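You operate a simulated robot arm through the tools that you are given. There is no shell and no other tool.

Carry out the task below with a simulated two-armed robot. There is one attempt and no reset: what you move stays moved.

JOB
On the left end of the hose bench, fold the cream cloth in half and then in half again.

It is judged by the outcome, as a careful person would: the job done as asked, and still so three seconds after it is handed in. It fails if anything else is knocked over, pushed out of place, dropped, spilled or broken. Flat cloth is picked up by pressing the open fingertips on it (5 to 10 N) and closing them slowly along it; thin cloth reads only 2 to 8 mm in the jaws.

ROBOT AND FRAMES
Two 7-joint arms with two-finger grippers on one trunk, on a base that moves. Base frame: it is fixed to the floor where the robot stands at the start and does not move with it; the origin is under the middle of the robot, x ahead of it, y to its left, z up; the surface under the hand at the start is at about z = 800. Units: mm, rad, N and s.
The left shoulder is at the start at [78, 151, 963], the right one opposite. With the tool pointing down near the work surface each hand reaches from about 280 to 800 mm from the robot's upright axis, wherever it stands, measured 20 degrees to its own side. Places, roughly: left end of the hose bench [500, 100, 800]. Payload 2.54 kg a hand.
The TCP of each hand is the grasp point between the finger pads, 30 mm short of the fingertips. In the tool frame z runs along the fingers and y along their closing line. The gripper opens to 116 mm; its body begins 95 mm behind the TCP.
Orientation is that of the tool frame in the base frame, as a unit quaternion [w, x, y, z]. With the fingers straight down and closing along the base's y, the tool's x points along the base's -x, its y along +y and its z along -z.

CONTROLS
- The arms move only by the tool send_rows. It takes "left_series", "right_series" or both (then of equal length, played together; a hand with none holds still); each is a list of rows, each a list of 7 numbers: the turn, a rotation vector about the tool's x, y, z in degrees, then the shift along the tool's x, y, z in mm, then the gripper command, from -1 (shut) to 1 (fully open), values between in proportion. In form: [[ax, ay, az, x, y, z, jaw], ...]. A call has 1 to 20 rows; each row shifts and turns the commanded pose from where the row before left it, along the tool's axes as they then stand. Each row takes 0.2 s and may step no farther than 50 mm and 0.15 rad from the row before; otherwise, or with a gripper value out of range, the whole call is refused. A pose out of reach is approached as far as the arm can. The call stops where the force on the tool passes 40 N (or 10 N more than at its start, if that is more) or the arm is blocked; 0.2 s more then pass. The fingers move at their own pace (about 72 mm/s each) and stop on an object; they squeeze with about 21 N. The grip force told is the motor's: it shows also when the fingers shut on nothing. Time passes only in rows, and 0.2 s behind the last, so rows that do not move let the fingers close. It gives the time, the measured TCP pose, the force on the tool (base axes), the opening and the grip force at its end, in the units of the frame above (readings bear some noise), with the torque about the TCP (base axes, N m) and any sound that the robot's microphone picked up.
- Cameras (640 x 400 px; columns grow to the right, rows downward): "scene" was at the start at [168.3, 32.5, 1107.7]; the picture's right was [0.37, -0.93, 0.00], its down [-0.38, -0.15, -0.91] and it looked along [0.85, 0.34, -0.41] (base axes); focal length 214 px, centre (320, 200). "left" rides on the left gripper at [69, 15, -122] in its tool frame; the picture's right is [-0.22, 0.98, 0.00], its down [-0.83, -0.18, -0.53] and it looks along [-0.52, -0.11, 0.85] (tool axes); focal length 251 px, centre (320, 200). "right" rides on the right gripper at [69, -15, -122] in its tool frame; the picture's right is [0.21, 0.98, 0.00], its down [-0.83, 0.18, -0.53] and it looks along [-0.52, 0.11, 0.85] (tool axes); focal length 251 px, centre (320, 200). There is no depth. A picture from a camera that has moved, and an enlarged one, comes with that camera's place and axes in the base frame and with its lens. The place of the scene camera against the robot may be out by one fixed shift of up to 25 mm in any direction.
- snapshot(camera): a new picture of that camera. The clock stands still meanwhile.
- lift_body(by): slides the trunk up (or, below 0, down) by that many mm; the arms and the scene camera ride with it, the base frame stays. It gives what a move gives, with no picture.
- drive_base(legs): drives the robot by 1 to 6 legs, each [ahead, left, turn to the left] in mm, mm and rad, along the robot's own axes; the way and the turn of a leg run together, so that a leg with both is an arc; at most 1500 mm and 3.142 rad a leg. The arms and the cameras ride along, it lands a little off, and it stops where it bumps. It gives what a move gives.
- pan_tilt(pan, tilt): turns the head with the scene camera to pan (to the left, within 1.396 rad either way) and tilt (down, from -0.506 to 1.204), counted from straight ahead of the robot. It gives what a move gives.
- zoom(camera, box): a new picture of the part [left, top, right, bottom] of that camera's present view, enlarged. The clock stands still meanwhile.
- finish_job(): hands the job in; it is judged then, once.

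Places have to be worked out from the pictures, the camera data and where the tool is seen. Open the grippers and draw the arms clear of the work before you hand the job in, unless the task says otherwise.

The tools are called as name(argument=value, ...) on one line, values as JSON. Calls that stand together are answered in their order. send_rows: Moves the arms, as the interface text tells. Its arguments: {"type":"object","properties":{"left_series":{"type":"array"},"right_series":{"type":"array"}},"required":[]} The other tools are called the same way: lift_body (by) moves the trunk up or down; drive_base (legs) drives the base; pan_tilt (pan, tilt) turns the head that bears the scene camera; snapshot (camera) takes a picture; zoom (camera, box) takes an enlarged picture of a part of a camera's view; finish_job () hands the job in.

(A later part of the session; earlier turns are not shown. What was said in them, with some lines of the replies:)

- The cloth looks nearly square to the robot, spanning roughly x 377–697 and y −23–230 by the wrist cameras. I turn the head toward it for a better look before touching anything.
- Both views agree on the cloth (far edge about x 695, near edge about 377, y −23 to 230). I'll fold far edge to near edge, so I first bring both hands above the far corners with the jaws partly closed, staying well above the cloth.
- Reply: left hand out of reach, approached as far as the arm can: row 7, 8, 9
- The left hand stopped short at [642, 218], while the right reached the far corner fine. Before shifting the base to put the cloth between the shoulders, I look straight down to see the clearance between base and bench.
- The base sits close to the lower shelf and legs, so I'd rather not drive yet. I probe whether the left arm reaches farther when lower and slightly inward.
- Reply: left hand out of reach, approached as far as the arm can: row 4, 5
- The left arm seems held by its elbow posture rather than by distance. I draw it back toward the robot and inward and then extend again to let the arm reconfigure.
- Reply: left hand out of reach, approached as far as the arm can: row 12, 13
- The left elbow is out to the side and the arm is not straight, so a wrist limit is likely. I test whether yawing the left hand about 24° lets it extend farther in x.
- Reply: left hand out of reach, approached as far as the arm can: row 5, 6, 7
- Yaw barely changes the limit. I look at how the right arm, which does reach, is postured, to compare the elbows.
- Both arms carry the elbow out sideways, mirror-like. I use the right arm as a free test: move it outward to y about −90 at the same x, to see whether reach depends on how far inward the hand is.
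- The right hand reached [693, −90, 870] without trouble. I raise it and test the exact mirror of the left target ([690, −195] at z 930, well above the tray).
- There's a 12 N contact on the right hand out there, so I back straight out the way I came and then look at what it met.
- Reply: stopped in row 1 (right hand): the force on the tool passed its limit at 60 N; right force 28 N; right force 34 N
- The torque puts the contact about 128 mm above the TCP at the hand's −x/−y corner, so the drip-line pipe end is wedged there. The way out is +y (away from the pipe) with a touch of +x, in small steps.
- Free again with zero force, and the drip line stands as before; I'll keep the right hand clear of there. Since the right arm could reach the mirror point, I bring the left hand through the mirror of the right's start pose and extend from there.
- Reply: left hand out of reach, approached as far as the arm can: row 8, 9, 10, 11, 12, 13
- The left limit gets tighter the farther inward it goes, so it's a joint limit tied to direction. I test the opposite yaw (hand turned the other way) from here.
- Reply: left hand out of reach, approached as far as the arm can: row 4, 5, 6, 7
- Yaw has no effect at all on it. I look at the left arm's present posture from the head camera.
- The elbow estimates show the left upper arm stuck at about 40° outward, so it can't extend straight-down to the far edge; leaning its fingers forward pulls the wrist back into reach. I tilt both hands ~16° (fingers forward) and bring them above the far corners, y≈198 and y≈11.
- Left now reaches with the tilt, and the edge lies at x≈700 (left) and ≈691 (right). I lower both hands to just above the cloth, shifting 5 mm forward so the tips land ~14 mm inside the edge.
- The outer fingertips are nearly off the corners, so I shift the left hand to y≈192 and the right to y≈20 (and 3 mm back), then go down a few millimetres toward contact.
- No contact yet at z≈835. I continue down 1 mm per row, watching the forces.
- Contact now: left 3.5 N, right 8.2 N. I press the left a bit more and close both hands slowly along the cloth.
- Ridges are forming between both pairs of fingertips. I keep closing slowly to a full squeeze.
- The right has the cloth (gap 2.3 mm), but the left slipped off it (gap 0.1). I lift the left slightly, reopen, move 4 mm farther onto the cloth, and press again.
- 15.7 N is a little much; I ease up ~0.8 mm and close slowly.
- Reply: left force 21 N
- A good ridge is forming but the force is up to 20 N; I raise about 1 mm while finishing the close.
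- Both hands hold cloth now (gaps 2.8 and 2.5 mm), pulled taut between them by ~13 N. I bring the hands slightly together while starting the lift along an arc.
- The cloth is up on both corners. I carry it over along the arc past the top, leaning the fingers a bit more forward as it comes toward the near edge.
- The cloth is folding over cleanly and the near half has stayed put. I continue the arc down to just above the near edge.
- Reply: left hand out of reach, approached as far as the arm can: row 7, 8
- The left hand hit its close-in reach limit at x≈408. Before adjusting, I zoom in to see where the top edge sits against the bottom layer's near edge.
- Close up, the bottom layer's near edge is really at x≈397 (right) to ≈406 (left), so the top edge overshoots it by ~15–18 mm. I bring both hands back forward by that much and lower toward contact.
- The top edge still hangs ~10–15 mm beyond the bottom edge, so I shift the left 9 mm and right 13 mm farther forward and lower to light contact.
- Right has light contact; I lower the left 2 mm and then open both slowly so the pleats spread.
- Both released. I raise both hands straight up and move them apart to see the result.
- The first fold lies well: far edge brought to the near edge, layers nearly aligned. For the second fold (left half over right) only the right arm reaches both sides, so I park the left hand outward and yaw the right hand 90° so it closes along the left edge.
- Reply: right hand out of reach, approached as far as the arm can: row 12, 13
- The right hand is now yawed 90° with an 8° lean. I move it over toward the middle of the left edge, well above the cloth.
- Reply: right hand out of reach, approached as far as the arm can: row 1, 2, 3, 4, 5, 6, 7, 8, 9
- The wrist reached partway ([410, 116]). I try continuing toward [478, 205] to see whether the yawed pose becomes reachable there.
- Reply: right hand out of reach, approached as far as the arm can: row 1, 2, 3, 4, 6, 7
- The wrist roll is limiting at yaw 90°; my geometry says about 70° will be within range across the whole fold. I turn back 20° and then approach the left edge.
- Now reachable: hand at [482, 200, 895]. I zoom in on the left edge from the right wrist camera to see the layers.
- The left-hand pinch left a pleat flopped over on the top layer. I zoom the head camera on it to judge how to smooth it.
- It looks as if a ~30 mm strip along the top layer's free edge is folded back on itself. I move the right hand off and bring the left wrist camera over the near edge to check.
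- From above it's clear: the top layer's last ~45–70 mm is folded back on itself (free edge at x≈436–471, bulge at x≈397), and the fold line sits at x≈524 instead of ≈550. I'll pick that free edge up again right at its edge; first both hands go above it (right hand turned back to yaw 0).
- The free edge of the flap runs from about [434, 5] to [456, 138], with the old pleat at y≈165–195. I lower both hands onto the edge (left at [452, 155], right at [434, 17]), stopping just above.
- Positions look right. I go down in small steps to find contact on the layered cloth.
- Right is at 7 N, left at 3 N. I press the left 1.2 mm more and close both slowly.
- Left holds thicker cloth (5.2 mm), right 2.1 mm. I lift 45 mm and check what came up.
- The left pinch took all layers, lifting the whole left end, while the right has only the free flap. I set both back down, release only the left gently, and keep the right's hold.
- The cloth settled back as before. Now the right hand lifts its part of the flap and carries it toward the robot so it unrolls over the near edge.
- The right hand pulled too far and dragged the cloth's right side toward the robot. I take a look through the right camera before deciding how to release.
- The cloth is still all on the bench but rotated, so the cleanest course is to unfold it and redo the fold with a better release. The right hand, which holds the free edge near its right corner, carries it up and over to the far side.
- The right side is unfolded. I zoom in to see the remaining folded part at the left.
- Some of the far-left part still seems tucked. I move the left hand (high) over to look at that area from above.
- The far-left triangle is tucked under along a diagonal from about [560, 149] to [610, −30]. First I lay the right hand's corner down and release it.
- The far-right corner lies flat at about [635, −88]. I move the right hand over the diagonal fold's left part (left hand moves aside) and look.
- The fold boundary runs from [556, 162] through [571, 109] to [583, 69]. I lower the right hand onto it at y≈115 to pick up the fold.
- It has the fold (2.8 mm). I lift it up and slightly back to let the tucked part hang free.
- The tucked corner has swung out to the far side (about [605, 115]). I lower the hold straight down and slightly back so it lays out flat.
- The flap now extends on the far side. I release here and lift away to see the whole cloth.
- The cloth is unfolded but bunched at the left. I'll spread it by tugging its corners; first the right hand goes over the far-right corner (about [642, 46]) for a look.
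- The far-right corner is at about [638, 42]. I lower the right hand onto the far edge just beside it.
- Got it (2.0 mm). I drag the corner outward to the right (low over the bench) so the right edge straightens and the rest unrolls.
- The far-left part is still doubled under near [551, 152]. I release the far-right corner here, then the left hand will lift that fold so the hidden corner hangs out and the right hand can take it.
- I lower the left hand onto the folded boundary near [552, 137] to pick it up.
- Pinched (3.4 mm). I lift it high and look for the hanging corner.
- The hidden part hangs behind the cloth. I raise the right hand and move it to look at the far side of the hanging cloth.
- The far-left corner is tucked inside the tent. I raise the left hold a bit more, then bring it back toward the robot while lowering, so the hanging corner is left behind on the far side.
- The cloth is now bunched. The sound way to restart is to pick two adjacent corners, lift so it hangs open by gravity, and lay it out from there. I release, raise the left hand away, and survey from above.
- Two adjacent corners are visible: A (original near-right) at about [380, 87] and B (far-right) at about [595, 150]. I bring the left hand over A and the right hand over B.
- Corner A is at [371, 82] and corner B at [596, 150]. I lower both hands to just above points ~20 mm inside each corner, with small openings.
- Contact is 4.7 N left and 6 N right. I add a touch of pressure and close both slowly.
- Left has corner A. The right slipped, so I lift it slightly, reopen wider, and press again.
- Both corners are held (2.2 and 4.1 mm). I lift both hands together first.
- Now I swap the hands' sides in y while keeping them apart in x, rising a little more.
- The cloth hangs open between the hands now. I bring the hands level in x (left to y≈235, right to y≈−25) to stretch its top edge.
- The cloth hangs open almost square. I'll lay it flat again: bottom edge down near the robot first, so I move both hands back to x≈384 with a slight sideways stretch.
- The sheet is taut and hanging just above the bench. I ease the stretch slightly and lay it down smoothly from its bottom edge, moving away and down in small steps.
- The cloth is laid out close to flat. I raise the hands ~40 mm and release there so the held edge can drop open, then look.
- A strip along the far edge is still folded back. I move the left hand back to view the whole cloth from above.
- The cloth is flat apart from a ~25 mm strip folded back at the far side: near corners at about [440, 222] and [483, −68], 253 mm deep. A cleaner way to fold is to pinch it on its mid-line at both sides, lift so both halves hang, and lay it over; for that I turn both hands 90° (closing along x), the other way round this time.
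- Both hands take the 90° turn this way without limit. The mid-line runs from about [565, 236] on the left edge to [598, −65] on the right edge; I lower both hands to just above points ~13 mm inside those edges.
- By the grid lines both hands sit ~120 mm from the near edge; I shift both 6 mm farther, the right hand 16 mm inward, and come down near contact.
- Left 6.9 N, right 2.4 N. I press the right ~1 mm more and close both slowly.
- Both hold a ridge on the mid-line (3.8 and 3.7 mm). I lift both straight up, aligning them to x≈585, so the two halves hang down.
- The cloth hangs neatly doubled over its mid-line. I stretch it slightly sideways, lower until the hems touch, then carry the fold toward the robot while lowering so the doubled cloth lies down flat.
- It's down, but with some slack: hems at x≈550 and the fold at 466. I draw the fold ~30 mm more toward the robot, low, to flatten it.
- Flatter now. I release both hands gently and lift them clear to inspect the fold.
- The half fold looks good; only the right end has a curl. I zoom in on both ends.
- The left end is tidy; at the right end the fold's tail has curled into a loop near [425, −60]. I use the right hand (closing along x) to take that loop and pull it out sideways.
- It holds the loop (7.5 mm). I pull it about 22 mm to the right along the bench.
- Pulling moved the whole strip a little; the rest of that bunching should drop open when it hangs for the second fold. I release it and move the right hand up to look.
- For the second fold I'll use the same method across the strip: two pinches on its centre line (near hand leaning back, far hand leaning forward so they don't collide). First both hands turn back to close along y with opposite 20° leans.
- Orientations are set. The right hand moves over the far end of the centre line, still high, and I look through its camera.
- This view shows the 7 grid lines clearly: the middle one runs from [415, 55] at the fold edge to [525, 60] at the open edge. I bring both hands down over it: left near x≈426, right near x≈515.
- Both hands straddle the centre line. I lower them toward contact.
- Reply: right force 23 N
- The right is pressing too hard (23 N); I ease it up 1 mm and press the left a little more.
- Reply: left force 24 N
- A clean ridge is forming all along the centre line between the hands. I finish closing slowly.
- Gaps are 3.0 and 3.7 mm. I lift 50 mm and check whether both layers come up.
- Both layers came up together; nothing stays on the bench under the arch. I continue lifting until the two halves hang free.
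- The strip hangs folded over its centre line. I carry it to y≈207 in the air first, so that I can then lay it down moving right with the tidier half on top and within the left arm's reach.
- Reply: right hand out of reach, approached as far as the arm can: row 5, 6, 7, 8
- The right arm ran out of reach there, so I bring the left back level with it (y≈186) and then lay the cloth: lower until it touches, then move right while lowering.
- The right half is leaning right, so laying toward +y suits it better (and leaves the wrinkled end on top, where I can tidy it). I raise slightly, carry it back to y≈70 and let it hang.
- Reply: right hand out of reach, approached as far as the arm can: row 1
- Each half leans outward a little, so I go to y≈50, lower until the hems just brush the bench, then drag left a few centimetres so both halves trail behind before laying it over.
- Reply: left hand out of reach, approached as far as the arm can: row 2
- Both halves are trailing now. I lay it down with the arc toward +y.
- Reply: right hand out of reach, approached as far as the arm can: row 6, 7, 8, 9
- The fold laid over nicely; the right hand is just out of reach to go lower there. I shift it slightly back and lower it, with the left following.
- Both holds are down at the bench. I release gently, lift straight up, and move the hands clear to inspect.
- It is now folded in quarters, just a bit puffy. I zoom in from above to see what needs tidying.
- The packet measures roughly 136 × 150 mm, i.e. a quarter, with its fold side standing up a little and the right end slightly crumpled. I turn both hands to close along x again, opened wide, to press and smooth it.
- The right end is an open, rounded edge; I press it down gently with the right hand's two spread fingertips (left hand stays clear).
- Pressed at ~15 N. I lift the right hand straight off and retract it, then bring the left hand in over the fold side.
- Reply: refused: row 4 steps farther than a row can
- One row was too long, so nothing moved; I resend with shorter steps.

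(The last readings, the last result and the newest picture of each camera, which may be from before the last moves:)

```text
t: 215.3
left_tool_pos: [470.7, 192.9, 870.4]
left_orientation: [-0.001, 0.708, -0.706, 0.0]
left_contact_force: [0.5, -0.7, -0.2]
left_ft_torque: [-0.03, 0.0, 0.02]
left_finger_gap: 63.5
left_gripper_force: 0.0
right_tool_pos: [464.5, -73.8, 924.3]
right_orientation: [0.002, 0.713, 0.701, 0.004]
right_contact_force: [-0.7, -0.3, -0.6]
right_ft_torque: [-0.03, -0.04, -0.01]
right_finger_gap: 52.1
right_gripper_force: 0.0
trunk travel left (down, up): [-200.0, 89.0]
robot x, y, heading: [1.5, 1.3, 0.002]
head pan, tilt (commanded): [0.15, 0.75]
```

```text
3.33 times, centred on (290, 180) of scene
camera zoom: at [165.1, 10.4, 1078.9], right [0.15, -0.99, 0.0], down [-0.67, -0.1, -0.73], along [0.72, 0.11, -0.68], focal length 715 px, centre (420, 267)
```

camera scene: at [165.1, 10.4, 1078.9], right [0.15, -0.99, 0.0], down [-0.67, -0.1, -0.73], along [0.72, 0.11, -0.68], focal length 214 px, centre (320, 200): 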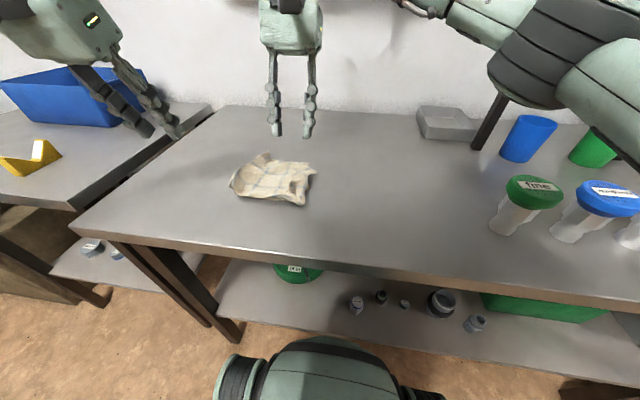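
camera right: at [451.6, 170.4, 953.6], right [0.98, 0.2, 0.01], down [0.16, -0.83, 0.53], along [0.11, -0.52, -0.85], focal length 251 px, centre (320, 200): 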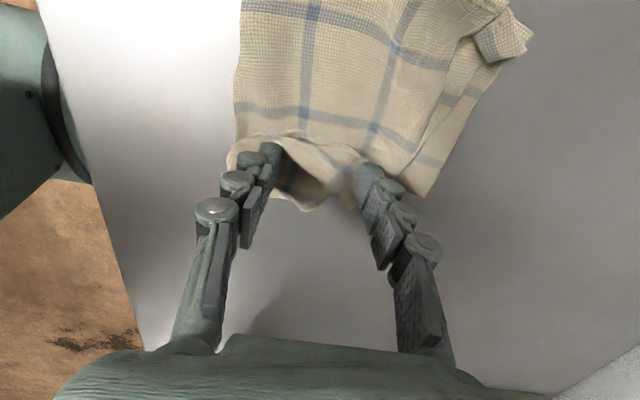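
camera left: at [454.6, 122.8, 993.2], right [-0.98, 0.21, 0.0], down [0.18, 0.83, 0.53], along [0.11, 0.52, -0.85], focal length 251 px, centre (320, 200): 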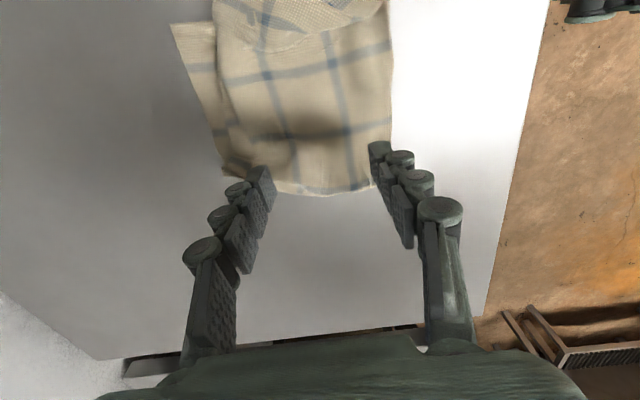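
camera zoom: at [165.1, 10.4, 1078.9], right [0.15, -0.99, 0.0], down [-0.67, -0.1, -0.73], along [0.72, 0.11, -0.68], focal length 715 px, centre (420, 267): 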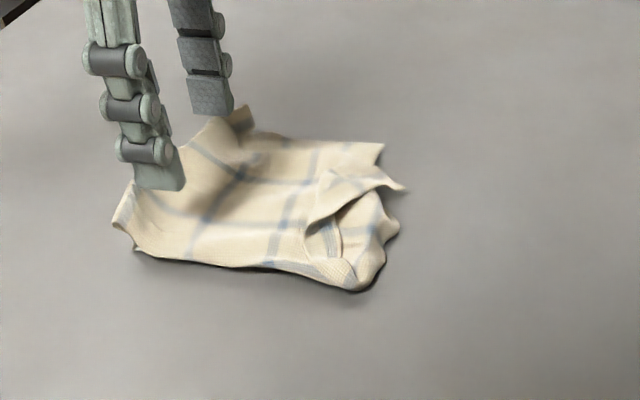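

Now the left fingertips come down just inside the raised fold and sweep outward (+y) while pressing, to lay the fold flat.

send_rows(left_series=[[0, 0, 0, 0, 0, 10, 0.1], [0, 0, 0, 0, 0, 10, 0.1], [0, 0, 0, 0, 0, 5, 0.1], [0, 0, 0, -6, 0, 2, 0.1], [0, 0, 0, -6, 0, 2, 0.1], [0, 0, 0, -6, 0, 2, 0.1], [0, 0, 0, -6, 0, 2, 0.1], [0, 0, 0, 0, 0, 2, 0.1], [0, 0, 0, 0, 0, 0, 0.1]])

snapshot(camera="left")

```text
t: 217.3
left_tool_pos: [471.5, 214.4, 839.4]
left_orientation: [-0.001, 0.708, -0.706, 0.001]
left_contact_force: [0.5, -0.7, -0.1]
left_ft_torque: [-0.02, 0.01, 0.02]
left_finger_gap: 63.8
left_gripper_force: 0.0
right_tool_pos: [465.1, -72.9, 924.5]
right_orientation: [0.001, 0.713, 0.701, 0.003]
right_contact_force: [-0.3, -0.3, 1.0]
right_ft_torque: [-0.03, 0.01, 0.03]
right_finger_gap: 52.4
right_gripper_force: 0.1
trunk travel left (down, up): [-200.0, 89.0]
robot x, y, heading: [3.6, 5.1, -0.006]
head pan, tilt (commanded): [0.15, 0.75]
```

```text
taken
camera left: at [455.0, 146.3, 961.4], right [-0.98, 0.21, 0.0], down [0.18, 0.83, 0.53], along [0.11, 0.52, -0.85], focal length 251 px, centre (320, 200)
```

left: 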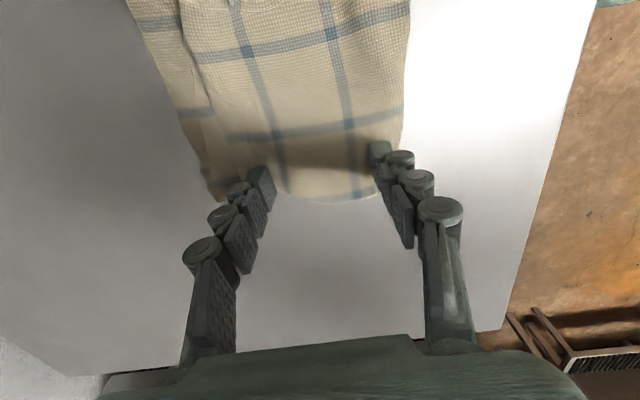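

send_rows(left_series=[[0, 0, 0, 2, 0, 2, 0.1], [0, 0, 0, 0, 0, 2, 0.1], [0, 0, 0, -3, 0, 1.5, 0.1], [0, 0, 0, -3, 0, 0.5, 0.1], [0, 0, 0, 0, 0, 0, 0.1]])

snapshot(camera="left")

zoom(camera="scene", box=[200, 120, 380, 240])

```text
t: 218.6
left_tool_pos: [469.8, 219.7, 833.3]
left_orientation: [0.0, 0.708, -0.706, 0.001]
left_contact_force: [-0.7, 0.1, 0.5]
left_ft_torque: [0.0, -0.02, 0.01]
left_finger_gap: 63.8
left_gripper_force: 0.1
right_tool_pos: [464.4, -74.4, 925.8]
right_orientation: [0.001, 0.713, 0.702, 0.003]
right_contact_force: [1.0, 0.1, 0.1]
right_ft_torque: [0.0, 0.0, -0.06]
right_finger_gap: 52.2
right_gripper_force: 0.0
trunk travel left (down, up): [-200.0, 89.0]
robot x, y, heading: [0.5, 1.9, -0.002]
head pan, tilt (commanded): [0.15, 0.75]
```

```text
taken
camera left: at [454.4, 150.9, 956.3], right [-0.98, 0.21, 0.0], down [0.18, 0.83, 0.53], along [0.11, 0.52, -0.85], focal length 251 px, centre (320, 200)
```

left: 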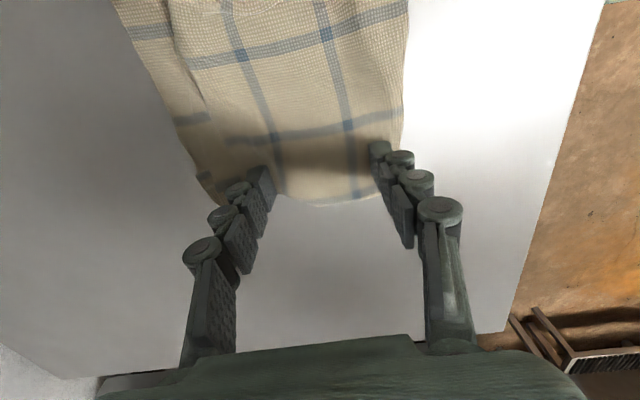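

```text
3.33 times, centred on (290, 180) of scene
camera zoom: at [165.1, 10.4, 1078.9], right [0.15, -0.99, 0.0], down [-0.67, -0.1, -0.73], along [0.72, 0.11, -0.68], focal length 715 px, centre (420, 267)
```

zoom: 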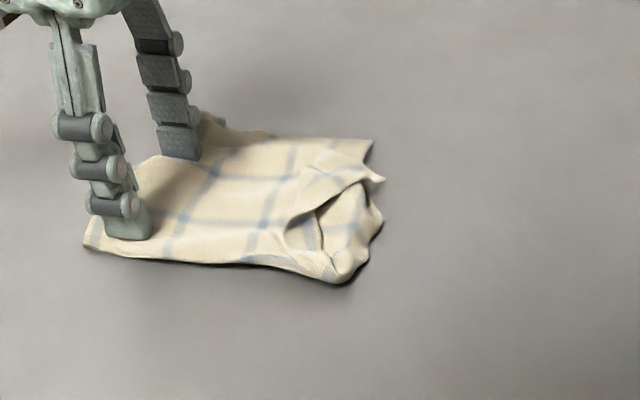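

That flattened the fold side. I lift the left hand straight up and away and look again.

send_rows(left_series=[[0, 0, 0, 0, 0, -10, 0.1], [0, 0, 0, 0, 0, -30, 0.1], [0, 0, 0, -10, 0, -35, 0.1], [0, 0, 0, -35, 0, -30, 0.1], [0, 0, 0, -45, 0, 0, 0.1], [0, 0, 0, -45, 0, 0, 0.1], [0, 0, 0, 0, 0, 0, 0.1]])

zoom(camera="scene", box=[200, 120, 380, 240])

snapshot(camera="scene")

```text
t: 220.2
left_tool_pos: [473.2, 358.1, 940.1]
left_orientation: [-0.001, 0.709, -0.706, 0.001]
left_contact_force: [-0.7, -0.9, 0.0]
left_ft_torque: [0.0, 0.0, 0.0]
left_finger_gap: 63.7
left_gripper_force: 0.1
right_tool_pos: [465.4, -74.6, 924.9]
right_orientation: [0.002, 0.713, 0.701, 0.003]
right_contact_force: [0.6, -1.1, -0.3]
right_ft_torque: [-0.01, 0.0, -0.03]
right_finger_gap: 52.2
right_gripper_force: 0.0
trunk travel left (down, up): [-200.0, 89.0]
robot x, y, heading: [5.2, 4.0, -0.001]
head pan, tilt (commanded): [0.15, 0.75]
```

```text
3.33 times, centred on (290, 180) of scene
camera zoom: at [165.1, 10.4, 1078.9], right [0.15, -0.99, 0.0], down [-0.67, -0.1, -0.73], along [0.72, 0.11, -0.68], focal length 715 px, centre (420, 267)
```

zoom: 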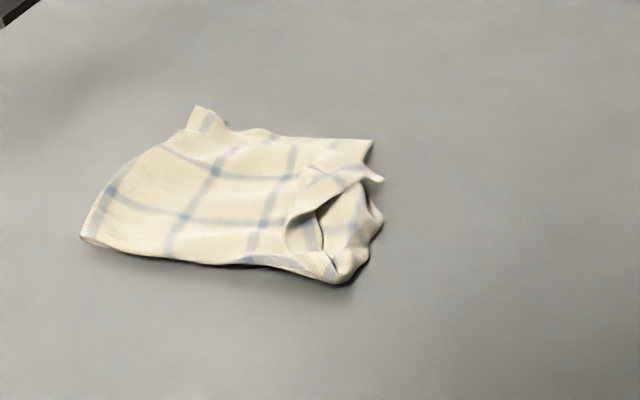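

```text
taken
camera scene: at [165.1, 10.4, 1078.9], right [0.15, -0.99, 0.0], down [-0.67, -0.1, -0.73], along [0.72, 0.11, -0.68], focal length 214 px, centre (320, 200)
```

scene: 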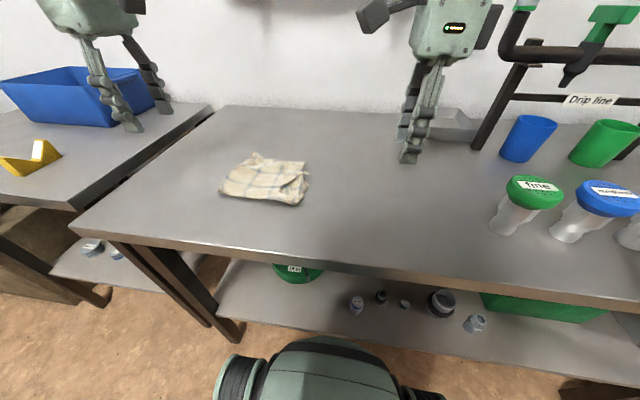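

Much flatter. I take a closer look from both sides at the remaining raised bits.

send_rows(right_series=[[0, 0, 0, 25, 0, -10, -0.1], [0, 0, 0, 35, 0, -10, -0.1], [0, 0, 0, 35, 0, -10, -0.1], [0, 0, 0, 0, 0, 0, -0.1]])

snapshot(camera="right")

snapshot(camera="left")

```text
t: 221.2
left_tool_pos: [472.3, 357.0, 940.1]
left_orientation: [0.0, 0.708, -0.706, 0.0]
left_contact_force: [0.2, 0.3, 0.1]
left_ft_torque: [0.0, 0.03, -0.01]
left_finger_gap: 63.9
left_gripper_force: 0.0
right_tool_pos: [465.8, 22.5, 956.4]
right_orientation: [0.002, 0.714, 0.701, 0.003]
right_contact_force: [0.3, 1.0, 1.5]
right_ft_torque: [-0.01, 0.0, -0.01]
right_finger_gap: 52.3
right_gripper_force: 0.2
trunk travel left (down, up): [-200.0, 89.0]
robot x, y, heading: [2.1, 2.2, 0.002]
head pan, tilt (commanded): [0.15, 0.75]
```

```text
taken
camera right: at [450.4, 91.8, 1077.2], right [0.98, 0.2, 0.01], down [0.16, -0.83, 0.53], along [0.11, -0.52, -0.85], focal length 251 px, centre (320, 200)
```

right: 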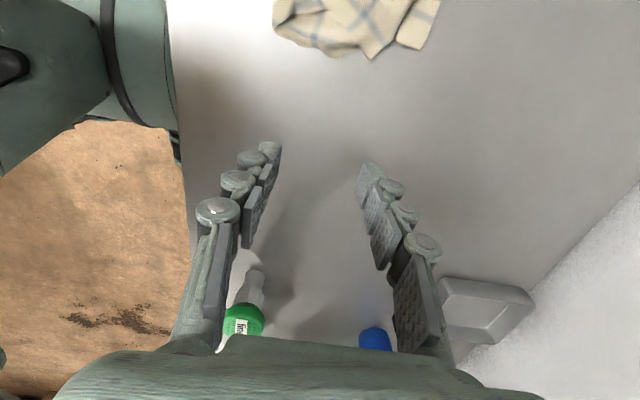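

```text
taken
camera left: at [456.7, 288.2, 1062.2], right [-0.98, 0.21, 0.0], down [0.18, 0.83, 0.53], along [0.11, 0.52, -0.85], focal length 251 px, centre (320, 200)
```

left: 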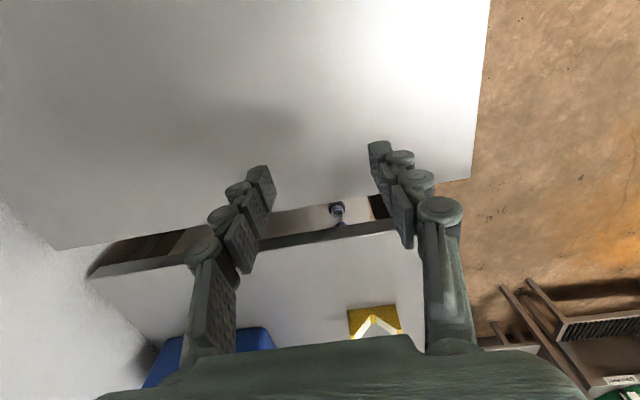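

zoom(camera="right", box=[250, 0, 460, 80])

zoom(camera="scene", box=[215, 145, 315, 210])

```text
3.05 times, centred on (355, 40) of right
camera zoom: at [450.4, 91.8, 1077.2], right [0.98, 0.2, 0.01], down [0.16, -0.83, 0.53], along [0.11, -0.52, -0.85], focal length 766 px, centre (213, 688)
```

zoom: 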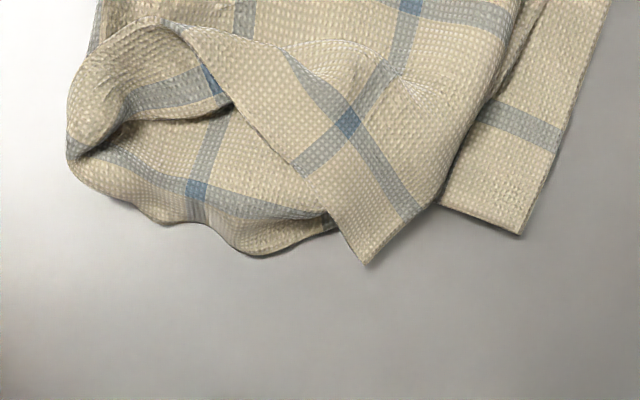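

```text
6.15 times, centred on (265, 178) of scene
camera zoom: at [165.1, 10.3, 1078.9], right [0.15, -0.99, 0.0], down [-0.67, -0.1, -0.73], along [0.72, 0.11, -0.68], focal length 1320 px, centre (658, 338)
```

zoom: 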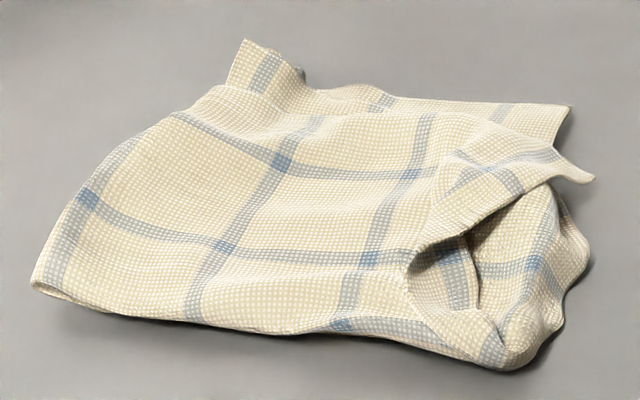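

Only the near-right corner is dented inward a little. I try smoothing it: closed right fingertips lightly on the top layer at about [450, 130], then a gentle drag toward that corner.

send_rows(right_series=[[0, 0, 0, 27, -4, 15, -1], [0, 0, 0, 27, -4, 20, -1], [0, 0, 0, 27, -4, 25, -1], [0, 0, 0, 27, -4, 25, -1], [0, 0, 0, 0, 0, 20, -1], [0, 0, 0, 0, 0, 5, -1], [0, 0, 0, 0, 0, 0, -1]])

snapshot(camera="right")

```text
t: 222.8
left_tool_pos: [472.3, 357.7, 939.1]
left_orientation: [0.0, 0.708, -0.706, 0.001]
left_contact_force: [-0.2, 0.1, 0.6]
left_ft_torque: [0.0, -0.04, 0.01]
left_finger_gap: 63.9
left_gripper_force: 0.0
right_tool_pos: [453.6, 128.9, 847.8]
right_orientation: [0.001, 0.712, 0.702, 0.004]
right_contact_force: [0.9, 0.6, -0.7]
right_ft_torque: [-0.01, -0.01, 0.01]
right_finger_gap: 0.0
right_gripper_force: 20.8
trunk travel left (down, up): [-200.0, 89.0]
robot x, y, heading: [1.2, -0.4, 0.0]
head pan, tilt (commanded): [0.15, 0.75]
```

```text
taken
camera right: at [437.9, 198.0, 968.0], right [0.98, 0.2, 0.01], down [0.16, -0.83, 0.53], along [0.11, -0.52, -0.85], focal length 251 px, centre (320, 200)
```

right: 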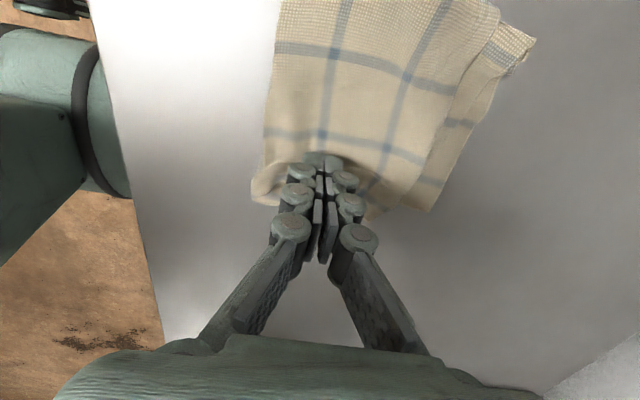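

send_rows(right_series=[[0, 0, 0, 0, 0, 3, -1], [0, 0, 0, 0, 0, 3, -1], [0, 0, 0, 0, 0, 2, -1], [0, 0, 0, 0, 0, 0, -1]])

```text
t: 223.8
left_tool_pos: [472.6, 357.8, 939.8]
left_orientation: [-0.001, 0.708, -0.706, 0.001]
left_contact_force: [0.3, -1.1, 0.7]
left_ft_torque: [-0.01, 0.01, 0.03]
left_finger_gap: 63.9
left_gripper_force: 0.1
right_tool_pos: [451.4, 129.5, 839.8]
right_orientation: [0.001, 0.713, 0.701, 0.004]
right_contact_force: [-0.6, 0.0, -0.1]
right_ft_torque: [0.01, 0.0, -0.03]
right_finger_gap: 0.2
right_gripper_force: 21.0
trunk travel left (down, up): [-200.0, 89.0]
robot x, y, heading: [-2.2, 3.4, -0.002]
head pan, tilt (commanded): [0.15, 0.75]
```

send_rows(right_series=[[0, 0, 0, 0, 0, 1.5, -1], [0, 0, 0, 0, 0, 1.5, -1], [0, 0, 0, 0, 0, 1, -1], [0, 0, 0, 0, 0, 0, -1]])

```text
t: 224.8
left_tool_pos: [471.3, 357.6, 940.6]
left_orientation: [0.0, 0.709, -0.706, 0.0]
left_contact_force: [0.8, -0.1, 0.3]
left_ft_torque: [0.03, -0.04, -0.02]
left_finger_gap: 63.5
left_gripper_force: 0.0
right_tool_pos: [454.2, 129.6, 833.8]
right_orientation: [0.002, 0.712, 0.702, 0.004]
right_contact_force: [-0.3, 0.8, 0.5]
right_ft_torque: [-0.01, 0.04, 0.0]
right_finger_gap: 0.3
right_gripper_force: 21.1
trunk travel left (down, up): [-200.0, 89.0]
robot x, y, heading: [0.1, -0.9, -0.0]
head pan, tilt (commanded): [0.15, 0.75]
```

send_rows(right_series=[[0, 0, 0, 0, 0, 1, -1], [0, 0, 0, -7, -4, 0.5, -1], [0, 0, 0, -7, -4, 0, -1], [0, 0, 0, -7, -4, 0, -1], [0, 0, 0, -6, -3, 0, -1], [0, 0, 0, 0, 0, 0, -1]])

snapshot(camera="right")

zoom(camera="scene", box=[200, 120, 380, 240])

```text
t: 226.2
left_tool_pos: [473.5, 358.1, 940.5]
left_orientation: [-0.001, 0.708, -0.706, 0.0]
left_contact_force: [-0.2, 0.3, -0.2]
left_ft_torque: [0.04, -0.02, 0.0]
left_finger_gap: 63.9
left_gripper_force: 0.1
right_tool_pos: [435.5, 104.6, 834.2]
right_orientation: [0.001, 0.712, 0.702, 0.004]
right_contact_force: [-0.1, 0.3, 1.4]
right_ft_torque: [0.01, 0.0, 0.02]
right_finger_gap: 0.1
right_gripper_force: 21.4
trunk travel left (down, up): [-200.0, 89.0]
robot x, y, heading: [1.5, -3.1, 0.001]
head pan, tilt (commanded): [0.15, 0.75]
```

```text
taken
camera right: at [421.0, 173.3, 954.5], right [0.98, 0.2, 0.01], down [0.16, -0.83, 0.53], along [0.11, -0.52, -0.85], focal length 251 px, centre (320, 200)
```

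right: 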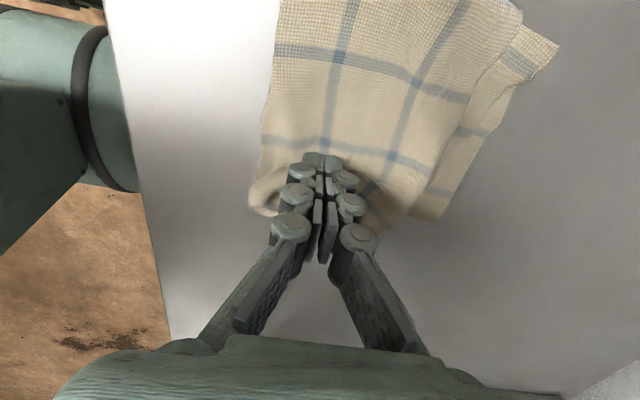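

```text
3.33 times, centred on (290, 180) of scene
camera zoom: at [165.1, 10.4, 1078.9], right [0.15, -0.99, 0.0], down [-0.67, -0.1, -0.73], along [0.72, 0.11, -0.68], focal length 715 px, centre (420, 267)
```

zoom: 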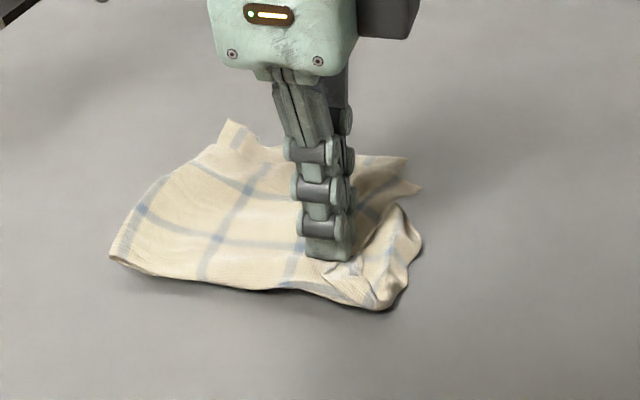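

The drag moved the packet as a whole, without undoing anything. I lift the right hand straight off and check.

send_rows(right_series=[[0, 0, 0, 0, 0, -10, -1], [0, 0, 0, 0, 0, -30, -0.8], [0, 0, 0, -10, 0, -35, -0.5], [0, 0, 0, -35, 0, -20, -0.3], [0, 0, 0, -40, 0, 0, -0.3], [0, 0, 0, -40, 0, 0, -0.3], [0, 0, 0, 0, 0, 0, -0.3]])

zoom(camera="scene", box=[215, 140, 335, 220])

snapshot(camera="scene")

```text
t: 227.8
left_tool_pos: [472.4, 356.3, 940.2]
left_orientation: [-0.001, 0.709, -0.706, 0.001]
left_contact_force: [0.0, -0.1, 0.7]
left_ft_torque: [-0.01, -0.02, 0.02]
left_finger_gap: 63.6
left_gripper_force: 0.2
right_tool_pos: [435.1, -22.4, 928.5]
right_orientation: [0.001, 0.712, 0.702, 0.004]
right_contact_force: [-0.3, -0.3, 0.1]
right_ft_torque: [-0.03, -0.06, 0.0]
right_finger_gap: 40.7
right_gripper_force: 0.1
trunk travel left (down, up): [-200.0, 89.0]
robot x, y, heading: [-1.0, 0.8, -0.001]
head pan, tilt (commanded): [0.15, 0.75]
```

```text
5.00 times, centred on (275, 180) of scene
camera zoom: at [165.1, 10.5, 1078.9], right [0.15, -0.99, 0.0], down [-0.67, -0.1, -0.73], along [0.72, 0.11, -0.68], focal length 1072 px, centre (545, 300)
```

zoom: 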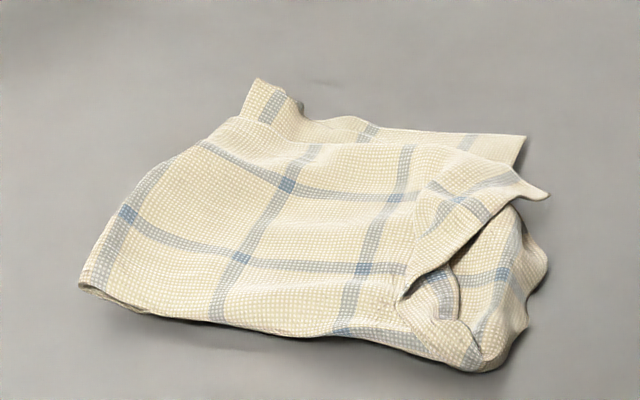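

```text
taken
camera scene: at [165.1, 10.5, 1078.9], right [0.15, -0.99, 0.0], down [-0.67, -0.1, -0.73], along [0.72, 0.11, -0.68], focal length 214 px, centre (320, 200)
```

scene: 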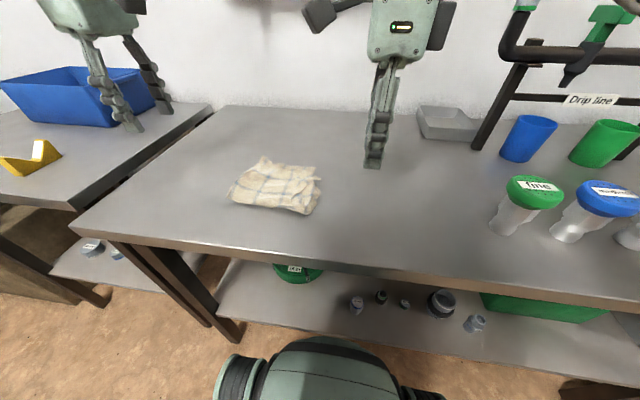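

The cloth now lies as a compact quarter-fold packet with small wrinkles, flat on the left end of the bench. I open both grippers fully and draw the arms well clear before a last check.

send_rows(left_series=[[0, 0, 0, -20, 0, -15, 0.5], [0, 0, 0, -25, 0, -20, 1], [0, 0, 0, -20, 0, -20, 1], [0, 0, 0, 0, 0, 0, 1], [0, 0, 0, 0, 0, 0, 1]], right_series=[[0, 0, 0, -30, 0, -15, 0.5], [0, 0, 0, -35, 0, -15, 1], [0, 0, 0, -30, 0, -10, 1], [0, 0, 0, 0, 0, 0, 1], [0, 0, 0, 0, 0, 0, 1]])

snapshot(camera="scene")

zoom(camera="scene", box=[400, 0, 640, 250])

zoom(camera="scene", box=[200, 130, 350, 230])

```text
t: 228.9
left_tool_pos: [471.8, 420.3, 995.3]
left_orientation: [-0.001, 0.708, -0.706, 0.0]
left_contact_force: [-0.8, -0.4, 0.6]
left_ft_torque: [0.03, -0.02, 0.0]
left_finger_gap: 115.8
left_gripper_force: 0.1
right_tool_pos: [434.4, -116.6, 967.4]
right_orientation: [0.002, 0.712, 0.702, 0.003]
right_contact_force: [0.1, 1.1, 0.1]
right_ft_torque: [-0.02, -0.01, 0.01]
right_finger_gap: 115.9
right_gripper_force: 0.1
trunk travel left (down, up): [-200.0, 89.0]
robot x, y, heading: [2.6, -3.8, -0.001]
head pan, tilt (commanded): [0.15, 0.75]
```

```text
taken
camera scene: at [165.2, 10.4, 1078.9], right [0.15, -0.99, 0.0], down [-0.67, -0.1, -0.73], along [0.72, 0.11, -0.68], focal length 214 px, centre (320, 200)
```

scene: 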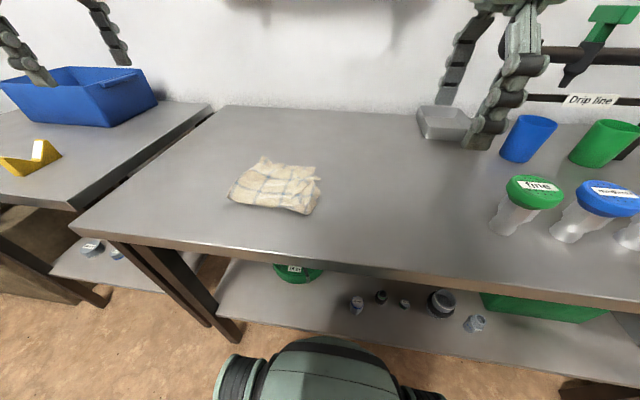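

```text
1.60 times, centred on (520, 125) of scene
camera zoom: at [165.2, 10.4, 1078.9], right [0.15, -0.99, 0.0], down [-0.67, -0.1, -0.73], along [0.72, 0.11, -0.68], focal length 343 px, centre (0, 320)
```

zoom: 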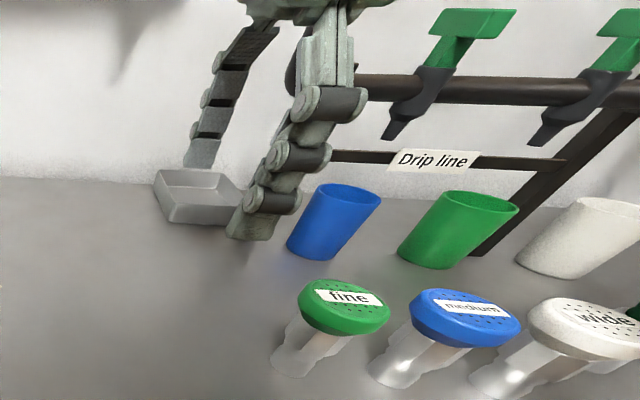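

```text
4.00 times, centred on (275, 180) of scene
camera zoom: at [165.2, 10.4, 1078.9], right [0.15, -0.99, 0.0], down [-0.67, -0.1, -0.73], along [0.72, 0.11, -0.68], focal length 858 px, centre (500, 280)
```

zoom: 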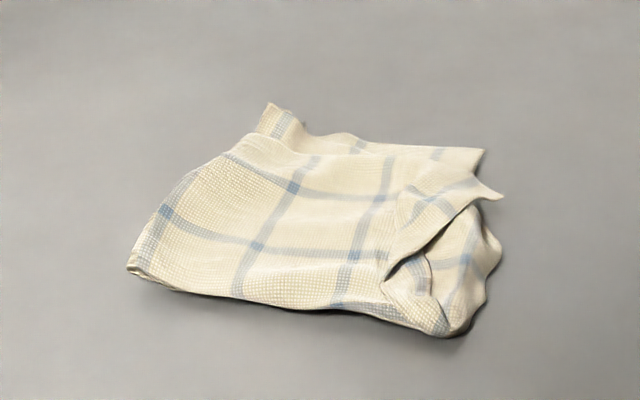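

The cream cloth lies on the left end of the bench, folded in half twice into a packet of about 130 × 155 mm. One corner is tucked in slightly and there are a few wrinkles. Comparing this view with the first one, the drip line, cups, bottles, tray and bin look unmoved. Both hands are open and clear, so I hand the job in.

finish_job()

```text
The job is handed in.
```

I folded the cream cloth in half and then in half again. It lies as a quarter-size packet of about 130 × 155 mm on the left end of the hose bench.

- **Neatness:** the packet is not crisp. The near-right corner is tucked inward, one layer sticks out about 20 mm along the far side, and there are a few wrinkles.
- **How it went:** my first attempt came out uneven and I had to undo it. I then lifted the cloth by its middle line, laid it over, and did the same for the second fold.
- **Drip line contact:** early on, while testing reach, the right hand caught the end of the drip-line pipe, and the push peaked at about 60 N before I backed it off. Comparing the later pictures with the first ones, the drip line, cups, bottles and tray look unmoved.
- **End state:** both grippers are open and the arms are clear of the work.
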